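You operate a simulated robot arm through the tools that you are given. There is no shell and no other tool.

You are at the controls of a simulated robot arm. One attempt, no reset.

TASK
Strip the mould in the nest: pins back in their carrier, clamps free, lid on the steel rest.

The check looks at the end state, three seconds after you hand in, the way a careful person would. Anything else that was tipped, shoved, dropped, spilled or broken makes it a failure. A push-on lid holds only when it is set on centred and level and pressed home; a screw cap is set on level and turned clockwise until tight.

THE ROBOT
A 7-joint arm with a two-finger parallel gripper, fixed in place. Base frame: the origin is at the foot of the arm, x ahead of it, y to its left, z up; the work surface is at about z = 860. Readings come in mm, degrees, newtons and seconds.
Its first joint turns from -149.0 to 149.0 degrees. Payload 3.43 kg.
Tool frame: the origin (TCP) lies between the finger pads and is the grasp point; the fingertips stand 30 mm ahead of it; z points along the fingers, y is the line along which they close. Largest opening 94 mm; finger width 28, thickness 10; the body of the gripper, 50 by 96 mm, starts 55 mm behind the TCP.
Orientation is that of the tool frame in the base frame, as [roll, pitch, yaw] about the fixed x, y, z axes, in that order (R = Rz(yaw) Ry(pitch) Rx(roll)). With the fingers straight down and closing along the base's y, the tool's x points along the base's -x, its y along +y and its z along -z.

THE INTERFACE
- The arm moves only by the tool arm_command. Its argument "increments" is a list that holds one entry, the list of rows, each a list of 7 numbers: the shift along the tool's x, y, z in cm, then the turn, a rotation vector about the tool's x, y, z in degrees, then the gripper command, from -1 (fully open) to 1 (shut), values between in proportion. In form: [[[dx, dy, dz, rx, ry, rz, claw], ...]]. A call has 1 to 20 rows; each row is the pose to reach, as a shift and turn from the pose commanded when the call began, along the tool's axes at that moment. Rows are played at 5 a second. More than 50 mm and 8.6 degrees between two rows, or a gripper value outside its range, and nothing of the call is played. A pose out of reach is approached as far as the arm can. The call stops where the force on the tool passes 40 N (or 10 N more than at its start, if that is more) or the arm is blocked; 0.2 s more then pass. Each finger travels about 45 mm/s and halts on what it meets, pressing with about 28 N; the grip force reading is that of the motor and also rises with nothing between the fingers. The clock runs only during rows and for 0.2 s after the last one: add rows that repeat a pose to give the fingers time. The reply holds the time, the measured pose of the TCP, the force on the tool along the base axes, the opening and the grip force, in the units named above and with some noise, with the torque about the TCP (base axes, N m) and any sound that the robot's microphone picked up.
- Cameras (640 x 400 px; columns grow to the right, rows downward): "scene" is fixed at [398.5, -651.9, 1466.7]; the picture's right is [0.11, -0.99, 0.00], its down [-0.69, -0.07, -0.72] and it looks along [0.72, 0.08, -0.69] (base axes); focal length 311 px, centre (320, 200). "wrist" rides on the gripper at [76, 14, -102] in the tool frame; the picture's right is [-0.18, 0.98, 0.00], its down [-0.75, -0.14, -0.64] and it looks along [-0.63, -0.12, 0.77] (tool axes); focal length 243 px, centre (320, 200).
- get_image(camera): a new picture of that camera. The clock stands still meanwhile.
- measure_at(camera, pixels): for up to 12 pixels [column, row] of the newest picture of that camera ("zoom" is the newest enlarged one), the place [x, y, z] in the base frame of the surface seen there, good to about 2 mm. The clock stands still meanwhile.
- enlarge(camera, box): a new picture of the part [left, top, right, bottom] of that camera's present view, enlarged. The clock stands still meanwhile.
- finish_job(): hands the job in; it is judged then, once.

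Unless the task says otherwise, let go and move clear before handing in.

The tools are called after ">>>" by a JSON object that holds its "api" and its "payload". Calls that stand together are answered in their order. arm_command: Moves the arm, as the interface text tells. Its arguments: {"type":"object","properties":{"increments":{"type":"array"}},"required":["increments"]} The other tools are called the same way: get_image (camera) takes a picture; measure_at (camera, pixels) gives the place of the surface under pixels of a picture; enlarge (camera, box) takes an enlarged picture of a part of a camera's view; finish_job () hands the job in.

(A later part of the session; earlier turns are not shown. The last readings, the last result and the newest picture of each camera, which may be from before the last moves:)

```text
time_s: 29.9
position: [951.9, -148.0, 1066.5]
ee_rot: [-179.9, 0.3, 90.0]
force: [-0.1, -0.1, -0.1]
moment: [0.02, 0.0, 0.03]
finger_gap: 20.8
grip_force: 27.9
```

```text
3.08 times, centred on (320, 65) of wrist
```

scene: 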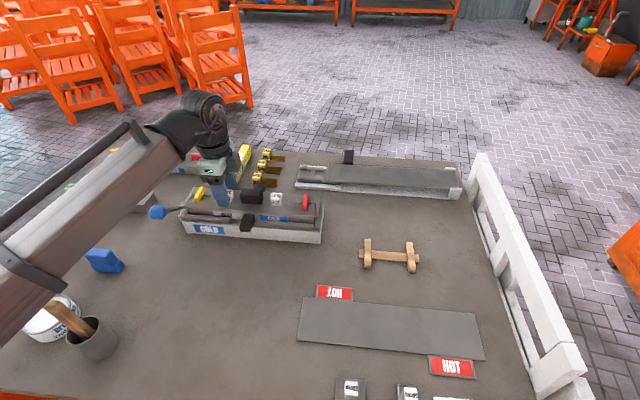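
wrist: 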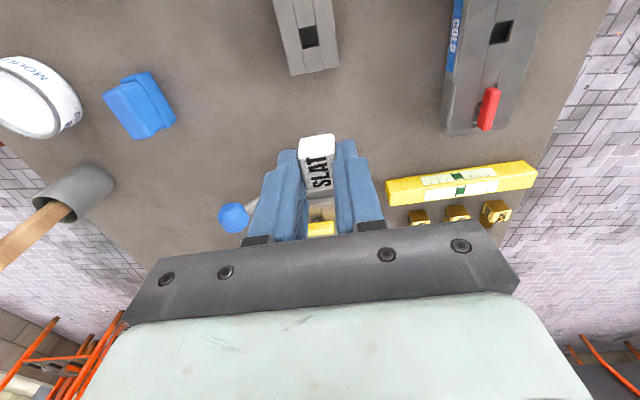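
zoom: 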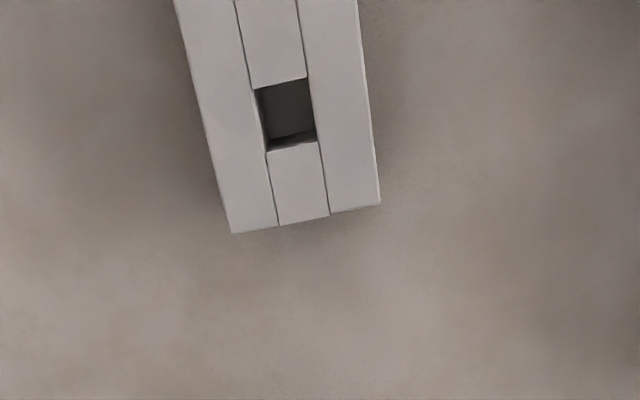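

>>> {"api": "measure_at", "payload": {"camera": "zoom", "pixels": [[281, 82], [320, 110], [294, 150], [250, 120], [232, 230], [379, 202], [304, 217], [286, 115], [200, 120], [365, 90], [278, 60], [300, 180]]}}

```text
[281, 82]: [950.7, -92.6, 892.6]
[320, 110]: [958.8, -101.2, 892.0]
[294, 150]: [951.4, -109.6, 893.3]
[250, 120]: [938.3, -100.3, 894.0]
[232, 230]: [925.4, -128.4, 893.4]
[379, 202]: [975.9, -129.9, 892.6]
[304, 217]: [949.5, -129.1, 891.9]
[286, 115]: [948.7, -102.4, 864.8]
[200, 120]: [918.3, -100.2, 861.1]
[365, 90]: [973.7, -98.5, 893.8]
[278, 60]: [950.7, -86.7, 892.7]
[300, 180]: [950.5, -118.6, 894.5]
```

The slot centre is about (950,-101.5), ~17 mm square. I'll check exactly where the pin sits relative to the TCP in the grip.

>>> {"api": "enlarge", "payload": {"camera": "wrist", "box": [270, 120, 370, 220]}}

>>> {"api": "measure_at", "payload": {"camera": "wrist", "pixels": [[318, 136], [318, 142], [318, 148], [318, 154], [318, 160], [318, 170], [318, 180], [318, 190], [318, 196], [304, 160], [332, 160], [318, 200]]}}

```text
4.00 times, centred on (320, 170) of wrist
```

zoom: 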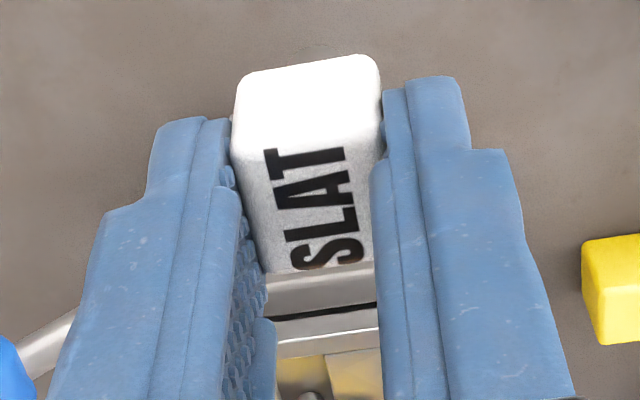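

```text
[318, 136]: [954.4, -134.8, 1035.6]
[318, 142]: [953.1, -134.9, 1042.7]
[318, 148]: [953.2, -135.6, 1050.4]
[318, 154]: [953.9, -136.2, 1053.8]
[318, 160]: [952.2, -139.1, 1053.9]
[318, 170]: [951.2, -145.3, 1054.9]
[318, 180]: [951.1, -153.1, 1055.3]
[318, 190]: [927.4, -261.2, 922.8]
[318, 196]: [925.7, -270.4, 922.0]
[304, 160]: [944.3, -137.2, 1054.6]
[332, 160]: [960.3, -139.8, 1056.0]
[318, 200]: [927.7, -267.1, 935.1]
```

Pin is centred about 1.5 mm to +y of the TCP. I'll go over the slot and descend until the shank is just above the rim, then check alignment.

>>> {"api": "arm_command", "payload": {"increments": [[[1, -0.05, 0, 0, 0, 0, 1], [3, -0.1, 0.3, 0, 0, 0, 1], [4.3, -0.17, 1.5, 0, 0, 0, 1], [4.5, -0.17, 3.5, 0, 0, 0, 1], [4.5, -0.17, 5.5, 0, 0, 0, 1], [4.5, -0.17, 7.5, 0, 0, 0, 1], [4.5, -0.17, 9.5, 0, 0, 0, 1], [4.5, -0.17, 10.8, 0, 0, 0, 1], [4.5, -0.17, 10.8, 0, 0, 0, 1]]]}}

>>> {"api": "get_image", "payload": {"camera": "wrist"}}

>>> {"api": "enlarge", "payload": {"camera": "scene", "box": [40, 150, 200, 250]}}

```text
time_s: 31.9
position: [949.9, -106.3, 959.2]
ee_rot: [-180.0, 0.2, 90.0]
force: [-0.5, -0.3, 0.0]
moment: [0.0, -0.01, 0.01]
finger_gap: 20.9
grip_force: 28.1
```

```text
taken
```

wrist: 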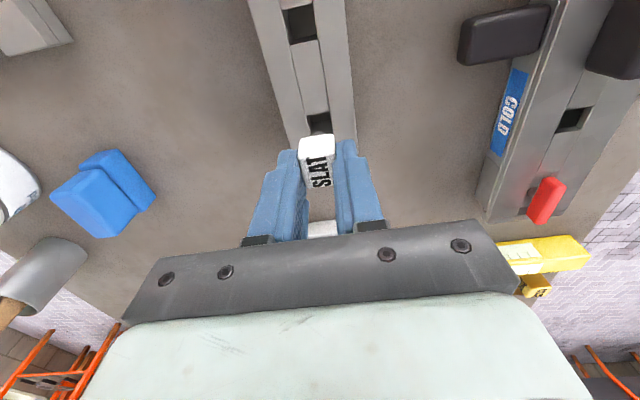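

```text
4.00 times, centred on (120, 200) of scene
```

zoom: 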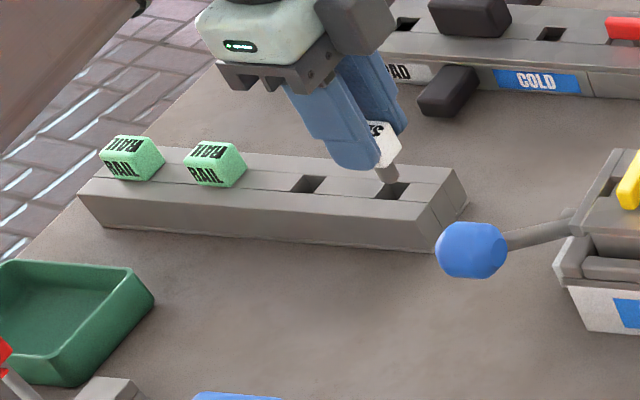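

>>> {"api": "enlarge", "payload": {"camera": "scene", "box": [110, 170, 160, 210]}}

>>> {"api": "enlarge", "payload": {"camera": "wrist", "box": [280, 90, 360, 160]}}

>>> {"api": "measure_at", "payload": {"camera": "wrist", "pixels": [[318, 139], [318, 145], [318, 152], [318, 160], [318, 170], [318, 180], [318, 108], [318, 115], [306, 125], [332, 122], [304, 160], [331, 160]]}}

```text
10.00 times, centred on (135, 190) of scene
```

zoom: 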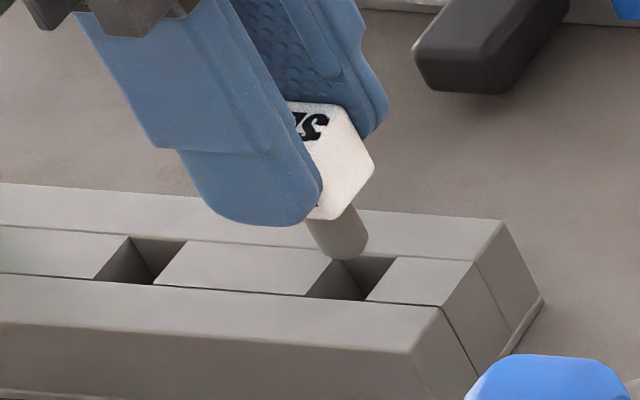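

```text
5.71 times, centred on (320, 125) of wrist
```

zoom: 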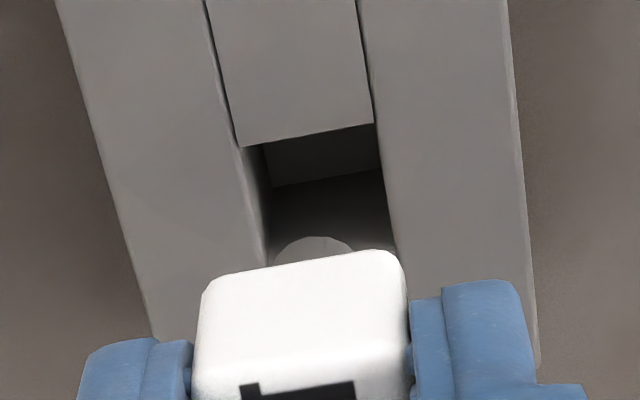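

```text
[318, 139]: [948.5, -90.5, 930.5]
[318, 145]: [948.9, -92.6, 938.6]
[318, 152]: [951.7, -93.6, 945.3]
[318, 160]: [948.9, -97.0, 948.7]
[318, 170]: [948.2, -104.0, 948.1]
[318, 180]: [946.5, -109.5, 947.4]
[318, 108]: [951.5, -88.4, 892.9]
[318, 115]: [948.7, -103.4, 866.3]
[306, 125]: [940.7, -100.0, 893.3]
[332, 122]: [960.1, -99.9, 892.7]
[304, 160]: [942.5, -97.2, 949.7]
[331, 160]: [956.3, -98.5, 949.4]
```

Measured pin centre y≈-103 vs slot centre -101.5. I'll nudge +1.5 mm in y and lower the shank about 15 mm in gently, watching force.

>>> {"api": "arm_command", "payload": {"increments": [[[0.15, 0.05, 0, 0, 0, 0, 1], [0.15, 0.05, 0.4, 0, 0, 0, 1], [0.15, 0.05, 0.8, 0, 0, 0, 1], [0.15, 0.05, 1.1, 0, 0, 0, 1], [0.15, 0.05, 1.4, 0, 0, 0, 1], [0.15, 0.05, 1.4, 0, 0, 0, 1]]]}}

>>> {"api": "enlarge", "payload": {"camera": "scene", "box": [110, 170, 160, 210]}}

>>> {"api": "enlarge", "payload": {"camera": "wrist", "box": [280, 90, 360, 160]}}

```text
time_s: 33.3
position: [948.7, -103.5, 946.0]
ee_rot: [179.9, 0.3, 90.0]
force: [0.1, 1.3, 2.1]
moment: [0.03, -0.01, -0.02]
finger_gap: 20.8
grip_force: 27.8
```

```text
10.00 times, centred on (135, 190) of scene
```

zoom: 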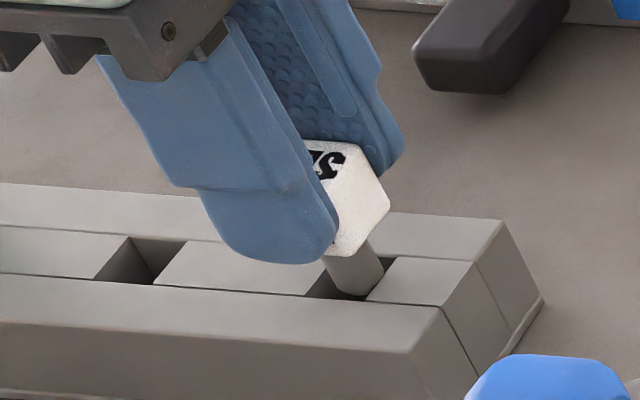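

```text
5.71 times, centred on (320, 125) of wrist
```

zoom: 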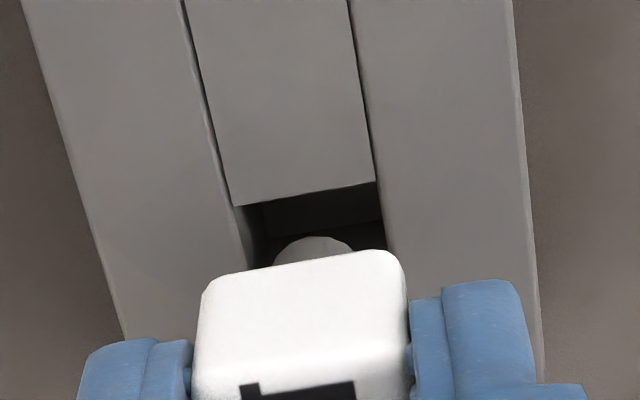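

The shank is in the slot mouth but sits close to the -y edge (scene zoom px 380,270). I'll shift 1.5 mm to +y and lower further.

>>> {"api": "arm_command", "payload": {"increments": [[[0.15, 0, 0, 0, 0, 0, 1], [0.15, 0, 0.4, 0, 0, 0, 1], [0.15, 0, 0.8, 0, 0, 0, 1], [0.15, 0, 1.2, 0, 0, 0, 1], [0.15, 0, 1.2, 0, 0, 0, 1]]]}}

>>> {"api": "enlarge", "payload": {"camera": "scene", "box": [110, 170, 160, 210]}}

>>> {"api": "enlarge", "payload": {"camera": "wrist", "box": [280, 90, 360, 160]}}

```text
time_s: 34.5
position: [950.4, -103.1, 933.7]
ee_rot: [180.0, 0.2, 89.9]
force: [0.1, -0.5, -0.1]
moment: [0.0, 0.0, 0.04]
finger_gap: 21.1
grip_force: 27.8
```

```text
10.00 times, centred on (135, 190) of scene
```

zoom: 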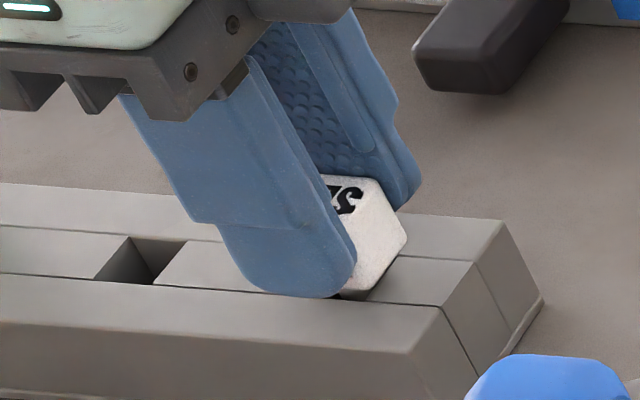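

```text
5.71 times, centred on (320, 125) of wrist
```

zoom: 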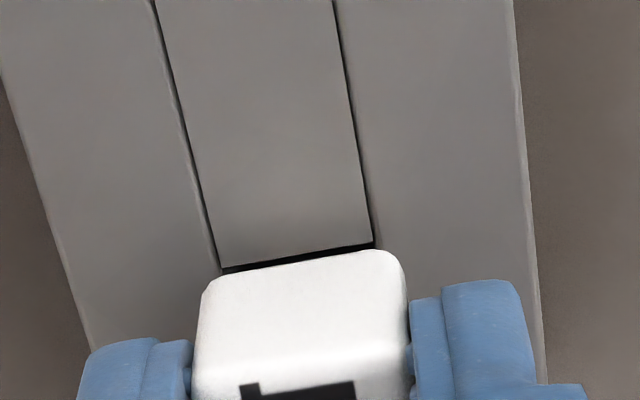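

It goes in without force. Lowering the last few millimetres to seat.

>>> {"api": "arm_command", "payload": {"increments": [[[0, 0, 0.2, 0, 0, 0, 1], [0, 0, 0.4, 0, 0, 0, 1], [0, 0, 0.55, 0, 0, 0, 1], [0, 0, 0.55, 0, 0, 0, 1]]]}}

>>> {"api": "enlarge", "payload": {"camera": "scene", "box": [110, 170, 160, 210]}}

```text
time_s: 35.5
position: [949.8, -103.7, 930.3]
ee_rot: [-179.9, 0.2, 90.0]
force: [0.6, 2.0, 15.9]
moment: [0.05, -0.05, 0.02]
finger_gap: 21.2
grip_force: 28.4
```

```text
10.00 times, centred on (135, 190) of scene
```

zoom: 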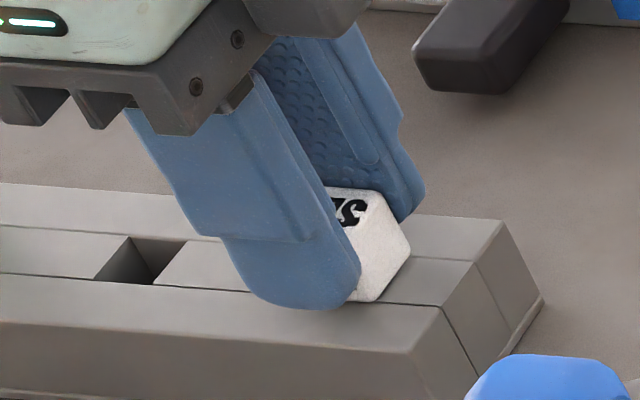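

Seated: 16 N upward contact at z 930. I'll release and rise straight up.

>>> {"api": "arm_command", "payload": {"increments": [[[0, 0, -0.1, 0, 0, 0, 1], [0, 0, -0.1, 0, 0, 0, 0.3], [0, 0, -0.1, 0, 0, 0, 0.1], [0, 0, -0.1, 0, 0, 0, 0.0], [0, 0, -1, 0, 0, 0, 0.0], [0, 0, -3, 0, 0, 0, 0.0], [0, 0, -6, 0, 0, 0, 0.0], [0, 0, -9, 0, 0, 0, 0.0], [0, 0, -11.5, 0, 0, 0, 0.0], [0, 0, -13, 0, 0, 0, 0.0], [0, 0, -13, 0, 0, 0, 0.0]]]}}

>>> {"api": "get_image", "payload": {"camera": "wrist"}}

>>> {"api": "enlarge", "payload": {"camera": "scene", "box": [50, 160, 210, 260]}}

```text
time_s: 37.9
position: [949.7, -102.5, 1059.0]
ee_rot: [-179.9, 0.2, 90.0]
force: [-0.1, 0.7, 0.1]
moment: [-0.01, 0.05, -0.01]
finger_gap: 47.1
grip_force: 0.1
```

```text
taken
```

wrist: 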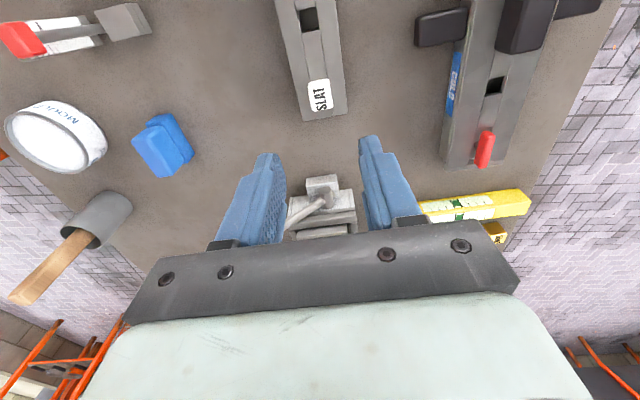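

```text
4.00 times, centred on (130, 210) of scene
```

zoom: 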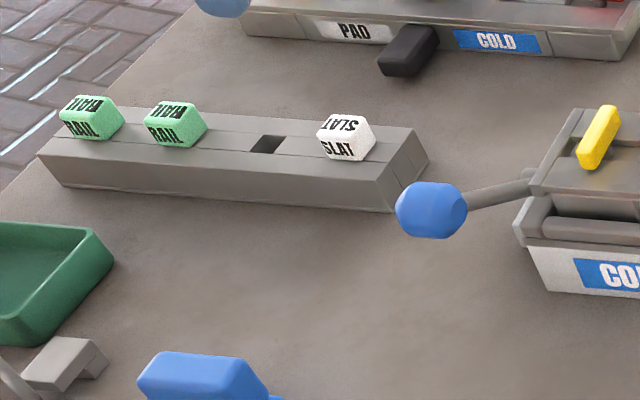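

First SLAT pin sits flush in the carrier. I'll measure the second slot (px 310,18) and go for the far pin.

>>> {"api": "enlarge", "payload": {"camera": "wrist", "box": [260, 0, 360, 120]}}

>>> {"api": "measure_at", "payload": {"camera": "wrist", "pixels": [[308, 7], [322, 18], [312, 34], [297, 20], [310, 20], [319, 95], [310, 95], [328, 95], [319, 84], [320, 108]]}}

```text
3.33 times, centred on (310, 60) of wrist
```

zoom: 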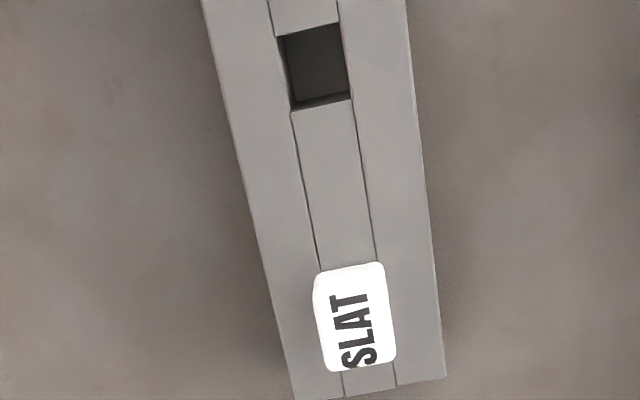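

```text
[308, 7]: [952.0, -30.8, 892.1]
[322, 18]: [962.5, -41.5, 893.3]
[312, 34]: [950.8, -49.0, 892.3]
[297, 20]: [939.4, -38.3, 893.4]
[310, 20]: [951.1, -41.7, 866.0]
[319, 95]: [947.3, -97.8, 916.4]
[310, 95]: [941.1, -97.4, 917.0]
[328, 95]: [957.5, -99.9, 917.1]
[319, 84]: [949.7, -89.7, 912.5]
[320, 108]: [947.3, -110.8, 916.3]
```

Slot 2 centre ≈ (950.5,-40.7). Moving back over the mould to the far pin.

>>> {"api": "arm_command", "payload": {"increments": [[[-0.8, 0, 0, 0, 0, 0, 0], [-3, -0.2, 0, 0, 0, 0, 0], [-6.5, -0.5, 0, 0, 0, 0, 0], [-10, -0.8, 0, 0, 0, 0, 0], [-13.5, -1.1, 0, 0, 0, 0, 0], [-17, -1.4, 0, 0, 0, 0, 0], [-20.5, -1.7, 0, 0, 0, 0, 0], [-24, -2, 0, 0, 0, 0, 0], [-27.5, -2.3, 0, 0, 0, 0, 0], [-31, -2.6, 0, 0, 0, 0, 0], [-34.5, -2.9, 0, 0, 0, 0, 0], [-37.5, -3.1, 0, 0, 0, 0, 0], [-38.8, -3.1, 0, 0, 0, 0, 0], [-38.8, -3.1, 0, 0, 0, 0, 0]]]}}

>>> {"api": "get_image", "payload": {"camera": "wrist"}}

>>> {"api": "measure_at", "payload": {"camera": "wrist", "pixels": [[306, 112], [328, 112], [317, 98], [317, 102], [317, 130], [317, 125], [312, 105], [324, 120]]}}

>>> {"api": "enlarge", "payload": {"camera": "wrist", "box": [270, 70, 370, 150]}}

```text
time_s: 40.9
position: [919.4, -489.3, 1059.7]
ee_rot: [-179.9, 0.2, 90.1]
force: [0.2, 0.5, -0.6]
moment: [0.01, 0.01, 0.0]
finger_gap: 46.9
grip_force: 0.0
```

```text
taken
```

wrist: 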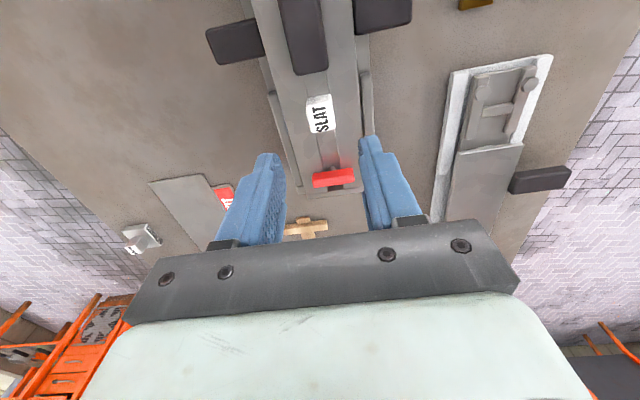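

```text
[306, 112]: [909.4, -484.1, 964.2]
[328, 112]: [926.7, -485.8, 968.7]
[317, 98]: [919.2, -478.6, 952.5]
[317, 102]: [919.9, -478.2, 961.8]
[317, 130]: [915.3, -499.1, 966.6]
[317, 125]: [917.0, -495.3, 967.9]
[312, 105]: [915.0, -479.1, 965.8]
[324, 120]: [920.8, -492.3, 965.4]
```

```text
5.00 times, centred on (320, 110) of wrist
```

zoom: 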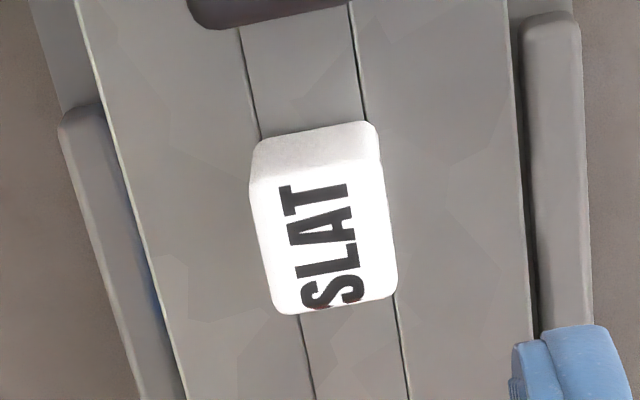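

Far pin centre ≈ (919,-489.5), right under the TCP. Descending and gripping.

>>> {"api": "arm_command", "payload": {"increments": [[[0, 0, 0.8, 0, 0, 0, 0], [0, 0, 2.4, 0, 0, 0, 0], [0, 0, 4, 0, 0, 0, 0], [0, 0, 5.5, 0, 0, 0, 0], [0, 0, 6.8, 0, 0, 0, 0], [0, 0, 7.7, 0, 0, 0, 0], [0, 0, 8.15, 0, 0, 0, 0], [0, 0, 8.15, 0, 0, 0, 0], [0, 0, 8.15, 0, 0, 0, 0.4], [0, 0, 8.15, 0, 0, 0, 0.7], [0, 0, 8.15, 0, 0, 0, 1], [0, 0, 8.15, 0, 0, 0, 1], [0, 0, 8.15, 0, 0, 0, 1]]]}}

>>> {"api": "enlarge", "payload": {"camera": "wrist", "box": [220, 100, 420, 225]}}

```text
time_s: 43.7
position: [918.6, -489.7, 976.4]
ee_rot: [-179.9, 0.3, 90.0]
force: [-0.5, 0.0, 0.2]
moment: [-0.01, 0.01, 0.0]
finger_gap: 21.2
grip_force: 28.1
```

```text
3.20 times, centred on (320, 162) of wrist
```

zoom: 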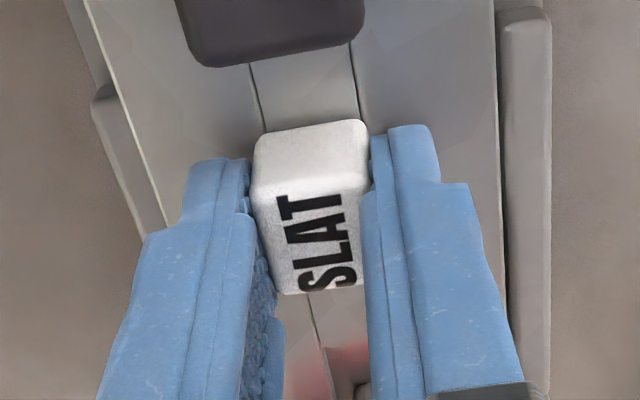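

Gripped. Lifting straight up and carrying it toward the second slot.

>>> {"api": "arm_command", "payload": {"increments": [[[0, 0, -0.3, 0, 0, 0, 1], [0, 0, -0.8, 0, 0, 0, 1], [0, 0, -1.6, 0, 0, 0, 1], [0, 0, -2.6, 0, 0, 0, 1], [0, 0, -3.8, 0, 0, 0, 1], [0, 0, -5, 0, 0, 0, 1], [0, 0, -6.2, 0, 0, 0, 1], [0, 0, -7.4, 0, 0, 0, 1], [0, 0, -8.4, 0, 0, 0, 1], [0, 0, -9, 0, 0, 0, 1], [0, 0, -9, 0, 0, 0, 1]]]}}

>>> {"api": "arm_command", "payload": {"increments": [[[0.8, 0, 0, 0, 0, 0, 1], [3, 0.2, 0, 0, 0, 0, 1], [6.5, 0.5, 0, 0, 0, 0, 1], [10, 0.8, 0, 0, 0, 0, 1], [13.5, 1.1, 0, 0, 0, 0, 1], [17, 1.4, 0, 0, 0, 0, 1], [20.5, 1.7, 0, 0, 0, 0, 1], [24, 2, 0, 0, 0, 0, 1], [27.5, 2.3, 0, 0, 0, 0, 1], [31, 2.6, 0, 0, 0, 0, 1], [34.5, 2.9, 0, 0, 0, 0, 1], [38, 3.1, 0, 0, 0, 0, 1], [40, 3.1, 0, 0, 0, 0, 1], [40.5, 3.1, 0, 0, 0, 0, 1], [40.5, 3.1, 0, 0, 0, 0, 1]]]}}

>>> {"api": "get_image", "payload": {"camera": "wrist"}}

>>> {"api": "measure_at", "payload": {"camera": "wrist", "pixels": [[318, 142], [318, 148], [318, 154], [318, 160], [318, 170], [318, 180], [304, 165], [332, 165]]}}

```text
time_s: 46.1
position: [917.8, -490.2, 1068.7]
ee_rot: [-179.9, 0.3, 90.1]
force: [-1.0, 0.0, -0.1]
moment: [0.01, -0.04, -0.01]
finger_gap: 20.9
grip_force: 27.7
```

```text
time_s: 49.3
position: [951.4, -84.1, 1065.7]
ee_rot: [-179.9, 0.3, 90.1]
force: [-0.6, -0.5, -0.4]
moment: [0.02, 0.01, 0.0]
finger_gap: 20.8
grip_force: 28.2
```

```text
taken
```

wrist: 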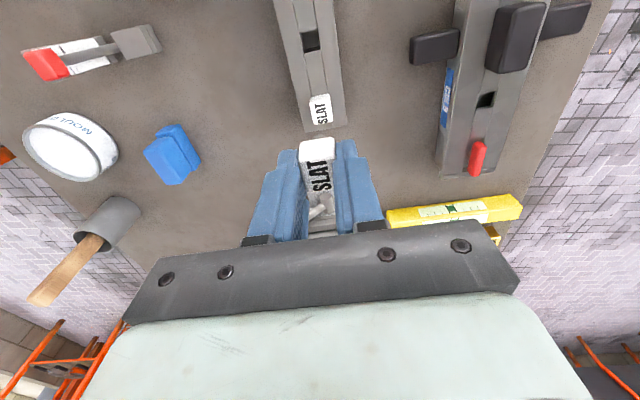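

```text
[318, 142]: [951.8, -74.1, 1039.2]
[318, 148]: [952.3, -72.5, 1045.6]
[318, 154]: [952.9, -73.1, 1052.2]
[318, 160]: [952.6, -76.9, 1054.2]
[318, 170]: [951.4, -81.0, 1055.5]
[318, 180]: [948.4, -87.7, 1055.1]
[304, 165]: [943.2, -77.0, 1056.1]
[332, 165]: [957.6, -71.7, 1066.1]
```

Pin measured centre y≈-84, slot -40.7. I'll move +44 mm, lower to just above the rim and check.

>>> {"api": "arm_command", "payload": {"increments": [[[1, -0.03, 0, 0, 0, 0, 1], [3, -0.08, 0.3, 0, 0, 0, 1], [4.2, -0.08, 1.5, 0, 0, 0, 1], [4.4, -0.08, 3.5, 0, 0, 0, 1], [4.4, -0.08, 5.5, 0, 0, 0, 1], [4.4, -0.08, 7.5, 0, 0, 0, 1], [4.4, -0.08, 9.5, 0, 0, 0, 1], [4.4, -0.08, 10.8, 0, 0, 0, 1], [4.4, -0.08, 10.8, 0, 0, 0, 1]]]}}

>>> {"api": "enlarge", "payload": {"camera": "scene", "box": [90, 165, 150, 215]}}

>>> {"api": "enlarge", "payload": {"camera": "wrist", "box": [280, 90, 360, 160]}}

>>> {"api": "measure_at", "payload": {"camera": "zoom", "pixels": [[310, 100], [300, 290], [300, 320], [220, 220], [420, 200], [310, 130]]}}

```text
time_s: 51.3
position: [948.8, -41.9, 957.2]
ee_rot: [180.0, 0.2, 90.0]
force: [0.0, 0.4, -0.5]
moment: [-0.03, -0.04, 0.01]
finger_gap: 20.8
grip_force: 28.1
```

```text
8.00 times, centred on (120, 190) of scene
```

zoom: 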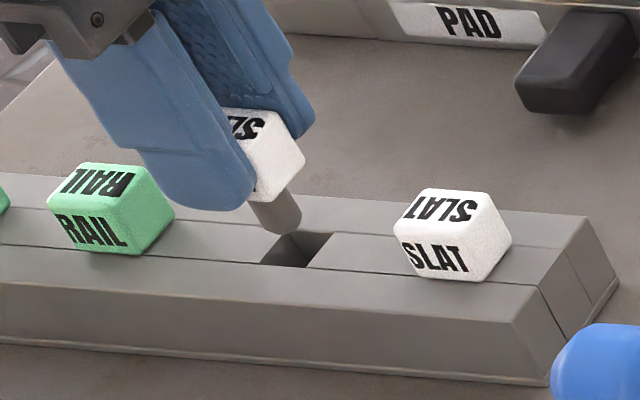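

```text
5.71 times, centred on (320, 125) of wrist
```

zoom: 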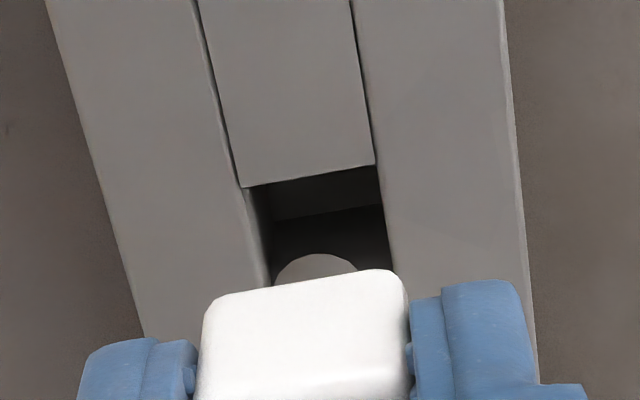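

```text
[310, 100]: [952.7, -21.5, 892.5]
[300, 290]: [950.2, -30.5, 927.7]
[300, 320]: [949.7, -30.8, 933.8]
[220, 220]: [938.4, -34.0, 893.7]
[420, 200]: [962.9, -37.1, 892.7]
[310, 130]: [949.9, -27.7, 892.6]
```

Alignment now matches the geometry at which the first pin slid in freely. Lowering in gently.

>>> {"api": "arm_command", "payload": {"increments": [[[0, 0.05, 0, 0, 0, 0, 1], [0, 0.05, 0.4, 0, 0, 0, 1], [0, 0.05, 0.8, 0, 0, 0, 1], [0, 0.05, 1.2, 0, 0, 0, 1], [0, 0.05, 1.6, 0, 0, 0, 1], [0, 0.05, 2.0, 0, 0, 0, 1], [0, 0.05, 2.3, 0, 0, 0, 1], [0, 0.05, 2.3, 0, 0, 0, 1]]]}}

>>> {"api": "enlarge", "payload": {"camera": "scene", "box": [90, 165, 150, 215]}}

```text
time_s: 53.1
position: [949.7, -40.3, 935.4]
ee_rot: [180.0, 0.2, 90.0]
force: [-1.1, -0.9, -1.0]
moment: [-0.03, -0.01, 0.0]
finger_gap: 21.0
grip_force: 27.8
```

```text
8.00 times, centred on (120, 190) of scene
```

zoom: 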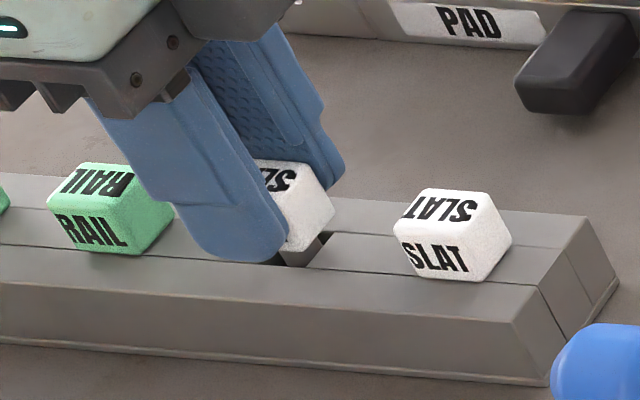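

>>> {"api": "arm_command", "payload": {"increments": [[[0, 0, 0.2, 0, 0, 0, 1], [0, 0, 0.4, 0, 0, 0, 1], [0, 0, 0.6, 0, 0, 0, 1], [0, 0, 0.75, 0, 0, 0, 1], [0, 0, 0.75, 0, 0, 0, 1]]]}}

>>> {"api": "enlarge", "payload": {"camera": "scene", "box": [90, 165, 150, 215]}}

```text
time_s: 54.3
position: [949.0, -40.9, 927.9]
ee_rot: [-179.9, 0.3, 90.0]
force: [-0.1, -0.6, -0.6]
moment: [0.01, 0.03, 0.0]
finger_gap: 21.1
grip_force: 28.4
```

```text
8.00 times, centred on (120, 190) of scene
```

zoom: 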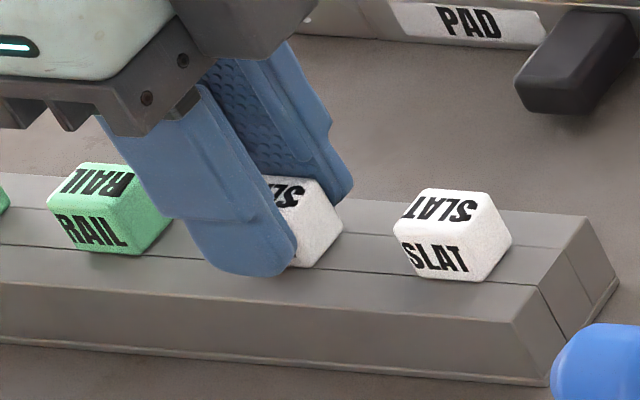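

Nearly seated, no contact yet. A little lower until it touches, then release and rise.

>>> {"api": "arm_command", "payload": {"increments": [[[0, 0, 0.1, 0, 0, 0, 1], [0, 0, 0.2, 0, 0, 0, 1], [0, 0, 0.2, 0, 0, 0, 1]]]}}

>>> {"api": "arm_command", "payload": {"increments": [[[0, 0, 0, 0, 0, 0, 0.4], [0, 0, 0, 0, 0, 0, 0.1], [0, 0, 0, 0, 0, 0, 0.0], [0, 0, -1, 0, 0, 0, 0.0], [0, 0, -3, 0, 0, 0, 0.0], [0, 0, -6, 0, 0, 0, 0.0], [0, 0, -9, 0, 0, 0, 0.0], [0, 0, -11.5, 0, 0, 0, 0.0], [0, 0, -13, 0, 0, 0, 0.0], [0, 0, -13, 0, 0, 0, 0.0]]]}}

>>> {"api": "enlarge", "payload": {"camera": "scene", "box": [50, 160, 210, 260]}}

>>> {"api": "get_image", "payload": {"camera": "wrist"}}

```text
time_s: 55.1
position: [949.0, -40.3, 928.1]
ee_rot: [179.9, 0.1, 90.0]
force: [3.9, 0.0, 20.2]
moment: [0.0, -0.08, 0.03]
finger_gap: 21.0
grip_force: 28.3
```

```text
time_s: 57.3
position: [949.7, -38.7, 1055.7]
ee_rot: [-180.0, 0.2, 90.0]
force: [0.6, 1.0, 0.6]
moment: [0.03, -0.03, 0.01]
finger_gap: 47.2
grip_force: 0.1
```

```text
4.00 times, centred on (130, 210) of scene
```

zoom: 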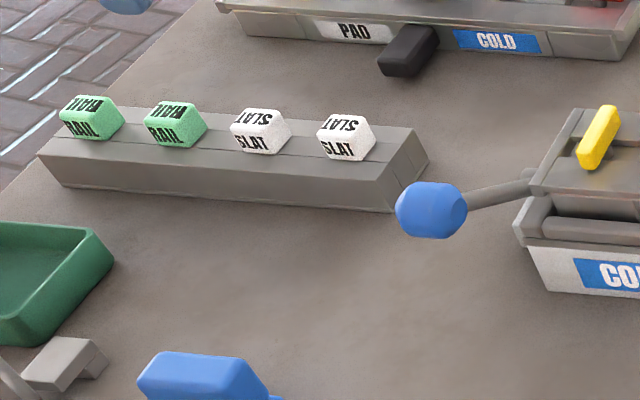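

```text
taken
```

wrist: 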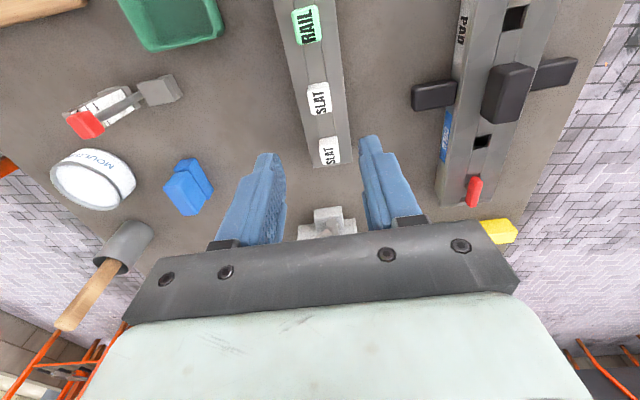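

Both SLAT pins are seated in the carrier. Now the clamps: let me study the PAD mould's clamps (px 473,190) versus the nest's for the free position.

>>> {"api": "enlarge", "payload": {"camera": "wrist", "box": [400, 90, 580, 230]}}

>>> {"api": "enlarge", "payload": {"camera": "scene", "box": [95, 140, 220, 190]}}

>>> {"api": "enlarge", "payload": {"camera": "scene", "box": [180, 175, 250, 225]}}

>>> {"api": "enlarge", "payload": {"camera": "scene", "box": [265, 180, 335, 230]}}

```text
2.86 times, centred on (490, 160) of wrist
```

zoom: 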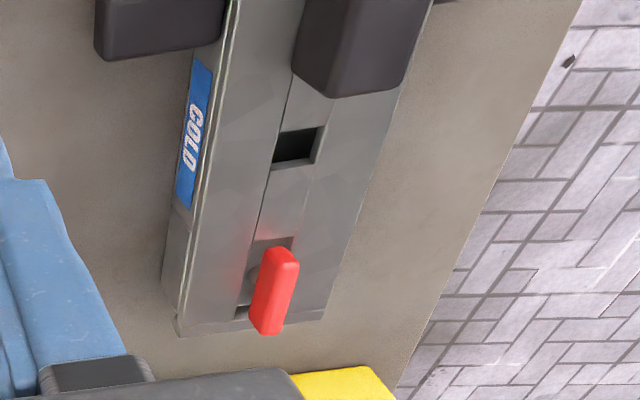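

```text
5.12 times, centred on (158, 165) of scene
```

zoom: 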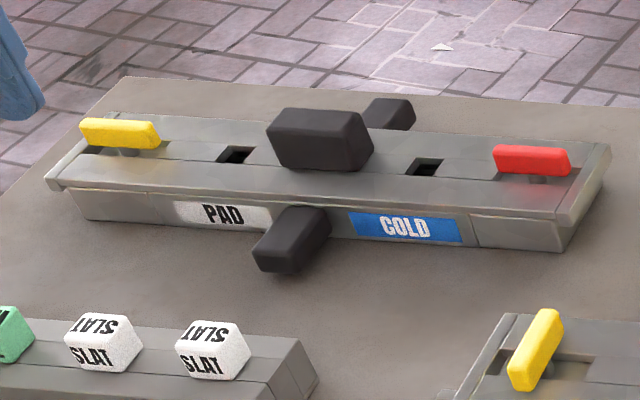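

```text
8.00 times, centred on (215, 200) of scene
```

zoom: 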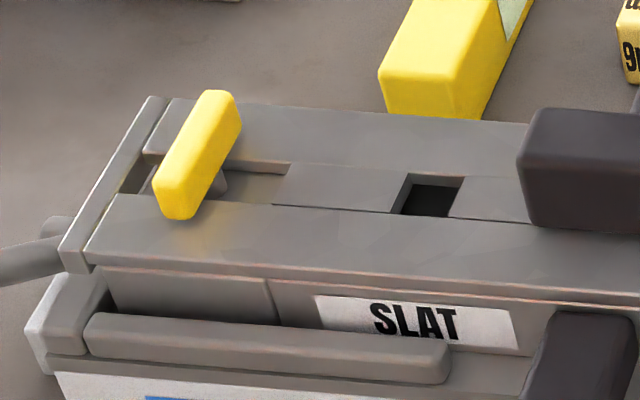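

```text
8.00 times, centred on (300, 205) of scene
```

zoom: 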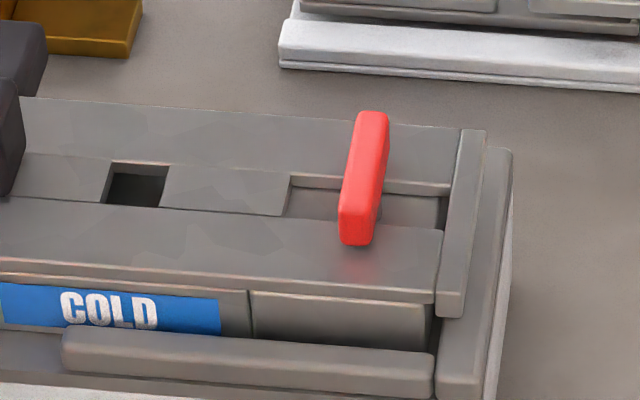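

The stem stands in a lengthwise slot under each bar, so bar-along-slot is free (as on the PAD mould). I'll go above the yellow clamp at yaw 180 (fingers closing along y).

>>> {"api": "arm_command", "payload": {"increments": [[[-0.6, 0, 0, 0, 0, -3, 0], [-2, -0.2, 0, 0, 0, -10, 0], [-4.5, -0.5, 0, 0, 0, -18, 0], [-7, -0.8, 0, 0, 0, -26, 0], [-9.5, -1.1, 0, 0, 0, -34, 0], [-12, -1.4, 0, 0, 0, -42, 0], [-14.5, -1.7, 0, 0, 0, -50, 0], [-17, -2, 0, 0, 0, -58, 0], [-19.5, -2.3, 0, 0, 0, -66, 0], [-22, -2.6, 0, 0, 0, -74, 0], [-24.5, -2.9, 0, 0, 0, -82, 0], [-25.8, -3.1, 0, 0, 0, -89, 0], [-26, -3.1, 0, 0, 0, -90, 0], [-26, -3.1, 0, 0, 0, -90, 0]]]}}

>>> {"api": "get_image", "payload": {"camera": "wrist"}}

>>> {"api": "enlarge", "payload": {"camera": "wrist", "box": [260, 60, 400, 160]}}

```text
time_s: 60.3
position: [916.9, -301.3, 1056.8]
ee_rot: [-179.7, 0.1, -179.9]
force: [-0.6, 0.2, 0.7]
moment: [0.0, -0.03, 0.03]
finger_gap: 47.1
grip_force: 0.0
```

```text
taken
```

wrist: 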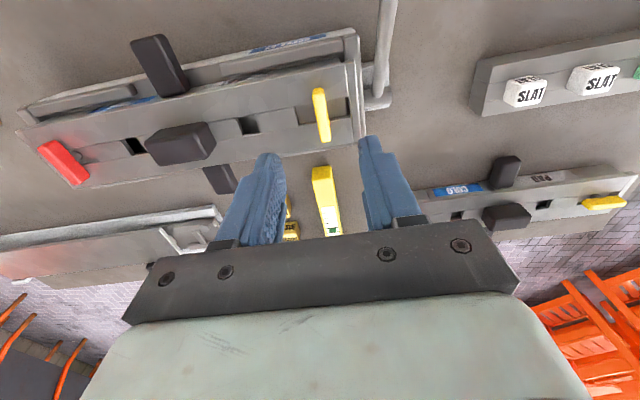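

```text
4.00 times, centred on (330, 110) of wrist
```

zoom: 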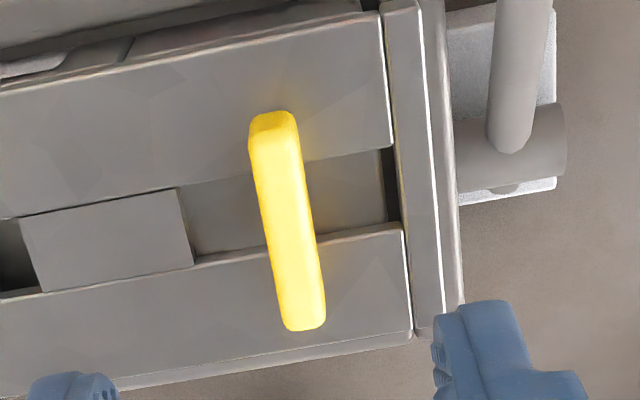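

>>> {"api": "measure_at", "payload": {"camera": "zoom", "pixels": [[276, 150], [290, 228], [302, 310], [273, 120], [305, 326], [262, 228], [312, 228], [270, 112], [222, 225], [345, 195], [400, 200], [420, 200]]}}

```text
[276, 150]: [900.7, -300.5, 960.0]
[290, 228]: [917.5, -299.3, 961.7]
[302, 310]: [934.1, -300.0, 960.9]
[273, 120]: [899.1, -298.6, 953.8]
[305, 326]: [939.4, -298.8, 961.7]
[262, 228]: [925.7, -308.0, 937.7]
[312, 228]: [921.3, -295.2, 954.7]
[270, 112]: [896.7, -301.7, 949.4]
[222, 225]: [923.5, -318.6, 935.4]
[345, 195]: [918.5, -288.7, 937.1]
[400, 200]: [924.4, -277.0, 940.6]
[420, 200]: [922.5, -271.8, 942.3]
```

Yellow bar: x 897–940, centre (918.7,-299.5), top z 961.5, underside ~949. Before gripping, I'll test in the air whether the wrist can turn counter-clockwise to yaw 270.

>>> {"api": "arm_command", "payload": {"increments": [[[0, 0, 0, 0, 0, -4, 0], [0, 0, 0, 0, 0, -12, 0], [0, 0, 0, 0, 0, -20, 0], [0, 0, 0, 0, 0, -28, 0], [0, 0, 0, 0, 0, -36, 0], [0, 0, 0, 0, 0, -44, 0], [0, 0, 0, 0, 0, -52, 0], [0, 0, 0, 0, 0, -60, 0], [0, 0, 0, 0, 0, -68, 0], [0, 0, 0, 0, 0, -76, 0], [0, 0, 0, 0, 0, -84, 0], [0, 0, 0, 0, 0, -90, 0], [0, 0, 0, 0, 0, -90, 0]]]}}

```text
time_s: 63.1
position: [920.1, -300.3, 1056.9]
ee_rot: [-180.0, -0.2, -89.8]
force: [-0.1, -0.8, 0.3]
moment: [-0.01, -0.01, -0.01]
finger_gap: 46.9
grip_force: 0.0
```

Both directions are available. Turning back to yaw 180, then descending onto the yellow bar with ~40 mm opening.

>>> {"api": "arm_command", "payload": {"increments": [[[0, 0, 0, 0, 0, 4, 0.1], [0, 0, 0, 0, 0, 12, 0.1], [0, 0, 0, 0, 0, 20, 0.1], [0, 0, 0, 0, 0, 28, 0.1], [0, 0, 0, 0, 0, 36, 0.1], [0, 0, 0, 0, 0, 44, 0.1], [0, 0, 0, 0, 0, 52, 0.1], [0, 0, 0, 0, 0, 60, 0.1], [0, 0, 0, 0, 0, 68, 0.1], [0, 0, 0, 0, 0, 76, 0.1], [0, 0, 0, 0, 0, 84, 0.1], [0, 0, 0, 0, 0, 90, 0.1], [0, 0, 0, 0, 0, 90, 0.1]]]}}

>>> {"api": "arm_command", "payload": {"increments": [[[0, 0.1, 0.8, 0, 0, 0, 0.1], [0, 0.1, 2.4, 0, 0, 0, 0.1], [0, 0.1, 4, 0, 0, 0, 0.1], [0, 0.1, 5.4, 0, 0, 0, 0.1], [0, 0.1, 6.6, 0, 0, 0, 0.1], [0, 0.1, 7.5, 0, 0, 0, 0.1], [0, 0.1, 7.8, 0, 0, 0, 0.1], [0, 0.1, 7.8, 0, 0, 0, 0.1]]]}}

>>> {"api": "get_image", "payload": {"camera": "wrist"}}

>>> {"api": "enlarge", "payload": {"camera": "wrist", "box": [240, 90, 400, 210]}}

>>> {"api": "enlarge", "payload": {"camera": "scene", "box": [160, 160, 260, 230]}}

```text
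time_s: 65.9
position: [918.7, -299.9, 1056.8]
ee_rot: [-179.8, 0.0, 180.0]
force: [0.0, 0.3, -0.4]
moment: [-0.01, 0.01, -0.01]
finger_gap: 42.2
grip_force: 0.1
```

```text
time_s: 67.7
position: [918.8, -300.1, 979.6]
ee_rot: [-179.8, 0.0, -179.9]
force: [0.2, -1.0, -0.1]
moment: [0.0, 0.0, 0.05]
finger_gap: 42.0
grip_force: 0.1
```

```text
taken
```

wrist: 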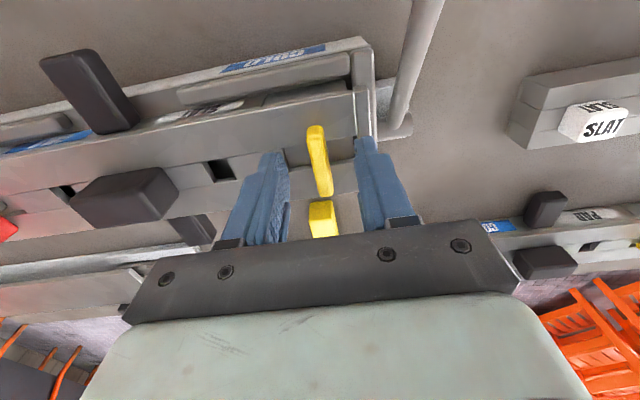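

```text
3.33 times, centred on (320, 150) of wrist
```

zoom: 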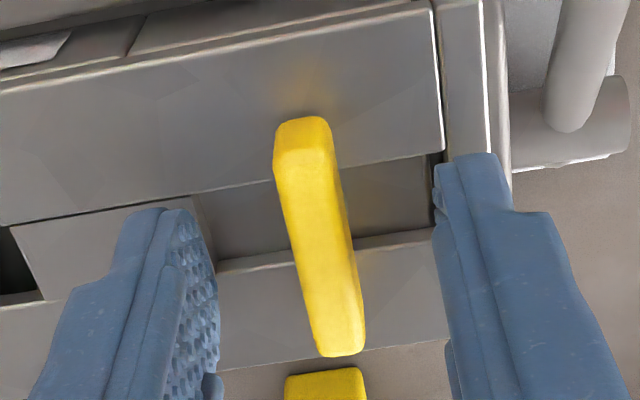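

```text
5.71 times, centred on (210, 195) of scene
```

zoom: 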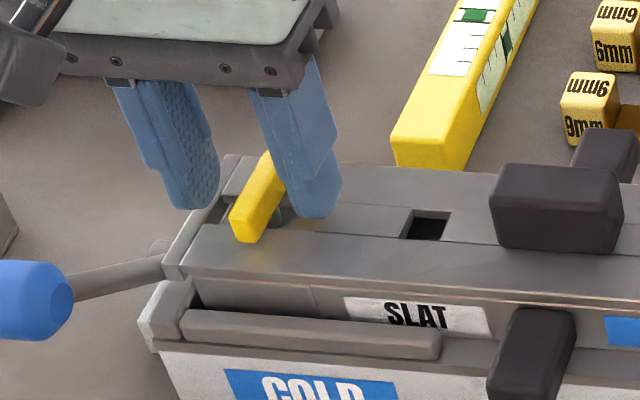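

The bar is nicely between the fingers. Lowering 2 mm and closing.

>>> {"api": "arm_command", "payload": {"increments": [[[0, 0, 0.2, 0, 0, 0, 0.1], [0, 0, 0.2, 0, 0, 0, 0.5], [0, 0, 0.2, 0, 0, 0, 0.8], [0, 0, 0.2, 0, 0, 0, 1], [0, 0, 0.2, 0, 0, 0, 1], [0, 0, 0.2, 0, 0, 0, 1]]]}}

>>> {"api": "enlarge", "payload": {"camera": "wrist", "box": [240, 90, 400, 210]}}

```text
time_s: 69.1
position: [919.5, -301.6, 977.3]
ee_rot: [-179.7, 0.0, -180.0]
force: [1.4, -2.3, -1.1]
moment: [0.04, -0.08, 0.0]
finger_gap: 9.5
grip_force: 28.0
```

```text
3.33 times, centred on (320, 150) of wrist
```

zoom: 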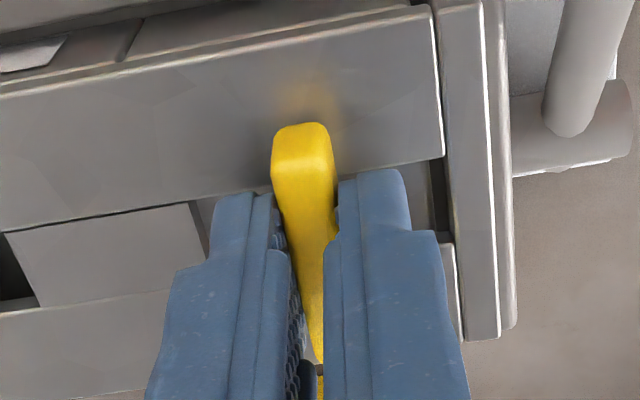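

Gripped (gap 9.5 mm). I'll try a small counter-clockwise turn first and read the torque.

>>> {"api": "arm_command", "payload": {"increments": [[[0, 0, 0, 0, 0, -2, 1], [0, 0, 0, 0, 0, -4, 1], [0, 0, 0, 0, 0, -7, 1], [0, 0, 0, 0, 0, -10, 1], [0, 0, 0, 0, 0, -10, 1]]]}}

>>> {"api": "enlarge", "payload": {"camera": "wrist", "box": [240, 90, 400, 210]}}

```text
time_s: 70.3
position: [918.7, -300.9, 975.3]
ee_rot: [-179.8, -0.1, -169.9]
force: [-0.2, -3.2, 0.6]
moment: [-0.02, -0.27, 0.0]
finger_gap: 9.5
grip_force: 28.1
```

```text
3.33 times, centred on (320, 150) of wrist
```

zoom: 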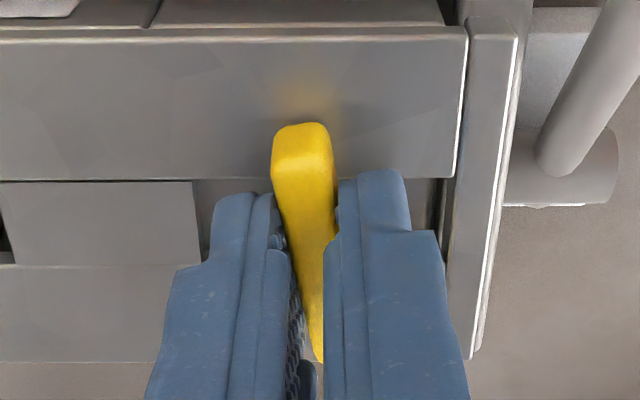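

The bar turns with the gripper with no torque. Continuing to the full 90°.

>>> {"api": "arm_command", "payload": {"increments": [[[0, 0, 0, 0, 0, -4, 1], [0, 0, 0, 0, 0, -9, 1], [0, 0, 0, 0, 0, -14, 1], [0, 0, 0, 0, 0, -19, 1], [0, 0, 0, 0, 0, -24, 1], [0, 0, 0, 0, 0, -29, 1], [0, 0, 0, 0, 0, -34, 1], [0, 0, 0, 0, 0, -39, 1], [0, 0, 0, 0, 0, -44, 1], [0, 0, 0, 0, 0, -50, 1], [0, 0, 0, 0, 0, -56, 1], [0, 0, 0, 0, 0, -62, 1], [0, 0, 0, 0, 0, -68, 1], [0, 0, 0, 0, 0, -72, 1], [0, 0, 0, 0, 0, -76, 1], [0, 0, 0, 0, 0, -80, 1], [0, 0, 0, 0, 0, -80, 1]]]}}

>>> {"api": "get_image", "payload": {"camera": "wrist"}}

>>> {"api": "enlarge", "payload": {"camera": "scene", "box": [160, 160, 260, 230]}}

```text
time_s: 73.9
position: [919.1, -300.8, 976.9]
ee_rot: [179.9, -0.1, -89.9]
force: [-0.9, 2.8, 0.2]
moment: [0.06, 0.04, 0.01]
finger_gap: 9.6
grip_force: 27.5
```

```text
taken
```

wrist: 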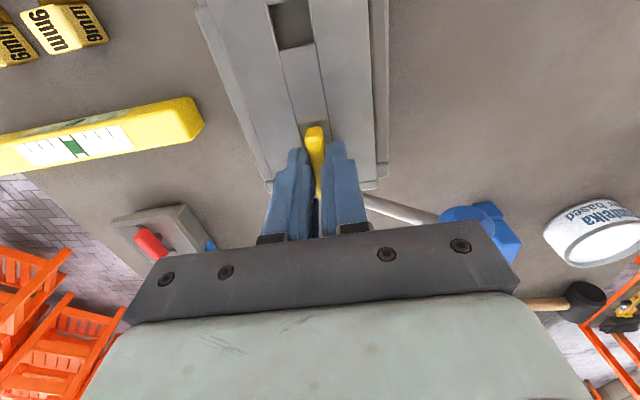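

```text
5.71 times, centred on (210, 195) of scene
```

zoom: 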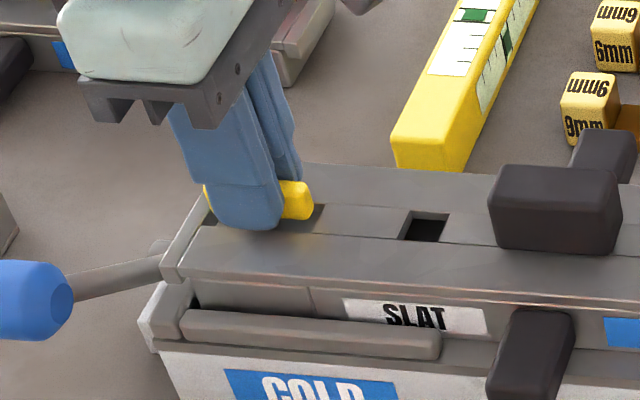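

The yellow bar is now along the slot. Releasing and rising.

>>> {"api": "arm_command", "payload": {"increments": [[[0, 0, 0, 0, 0, 0, 0.6], [0, 0, 0, 0, 0, 0, 0.3], [0, 0, 0, 0, 0, 0, 0.1], [0, 0, -1, 0, 0, 0, 0.1], [0, 0, -3, 0, 0, 0, 0.1], [0, 0, -5, 0, 0, 0, 0.1], [0, 0, -7, 0, 0, 0, 0.1], [0, 0, -8.3, 0, 0, 0, 0.1], [0, 0, -8.3, 0, 0, 0, 0.1]]]}}

>>> {"api": "get_image", "payload": {"camera": "wrist"}}

>>> {"api": "enlarge", "payload": {"camera": "scene", "box": [160, 160, 260, 230]}}

```text
time_s: 75.9
position: [919.5, -300.9, 1060.0]
ee_rot: [179.9, -0.2, -90.0]
force: [0.5, 0.0, 0.5]
moment: [0.01, -0.05, -0.03]
finger_gap: 42.4
grip_force: 0.0
```

```text
taken
```

wrist: 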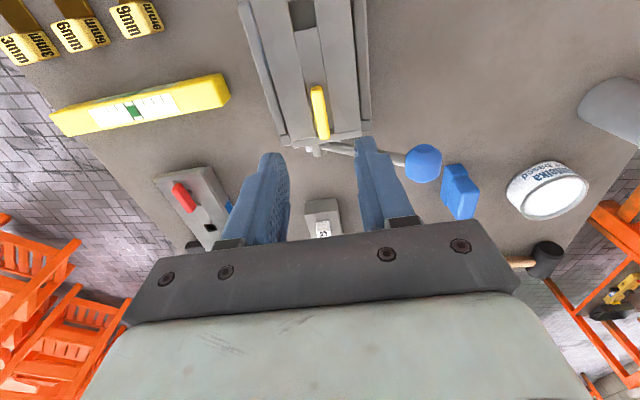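

```text
5.71 times, centred on (210, 195) of scene
```

zoom: 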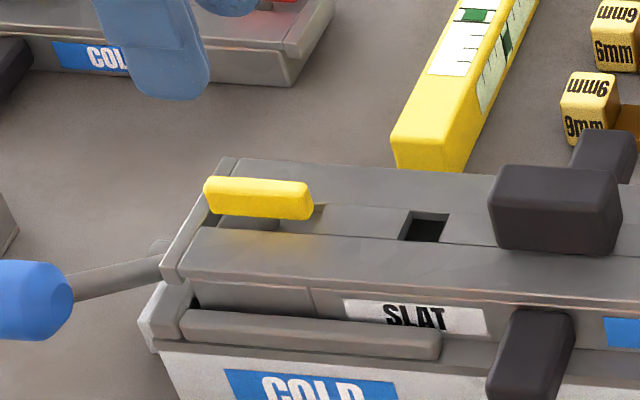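

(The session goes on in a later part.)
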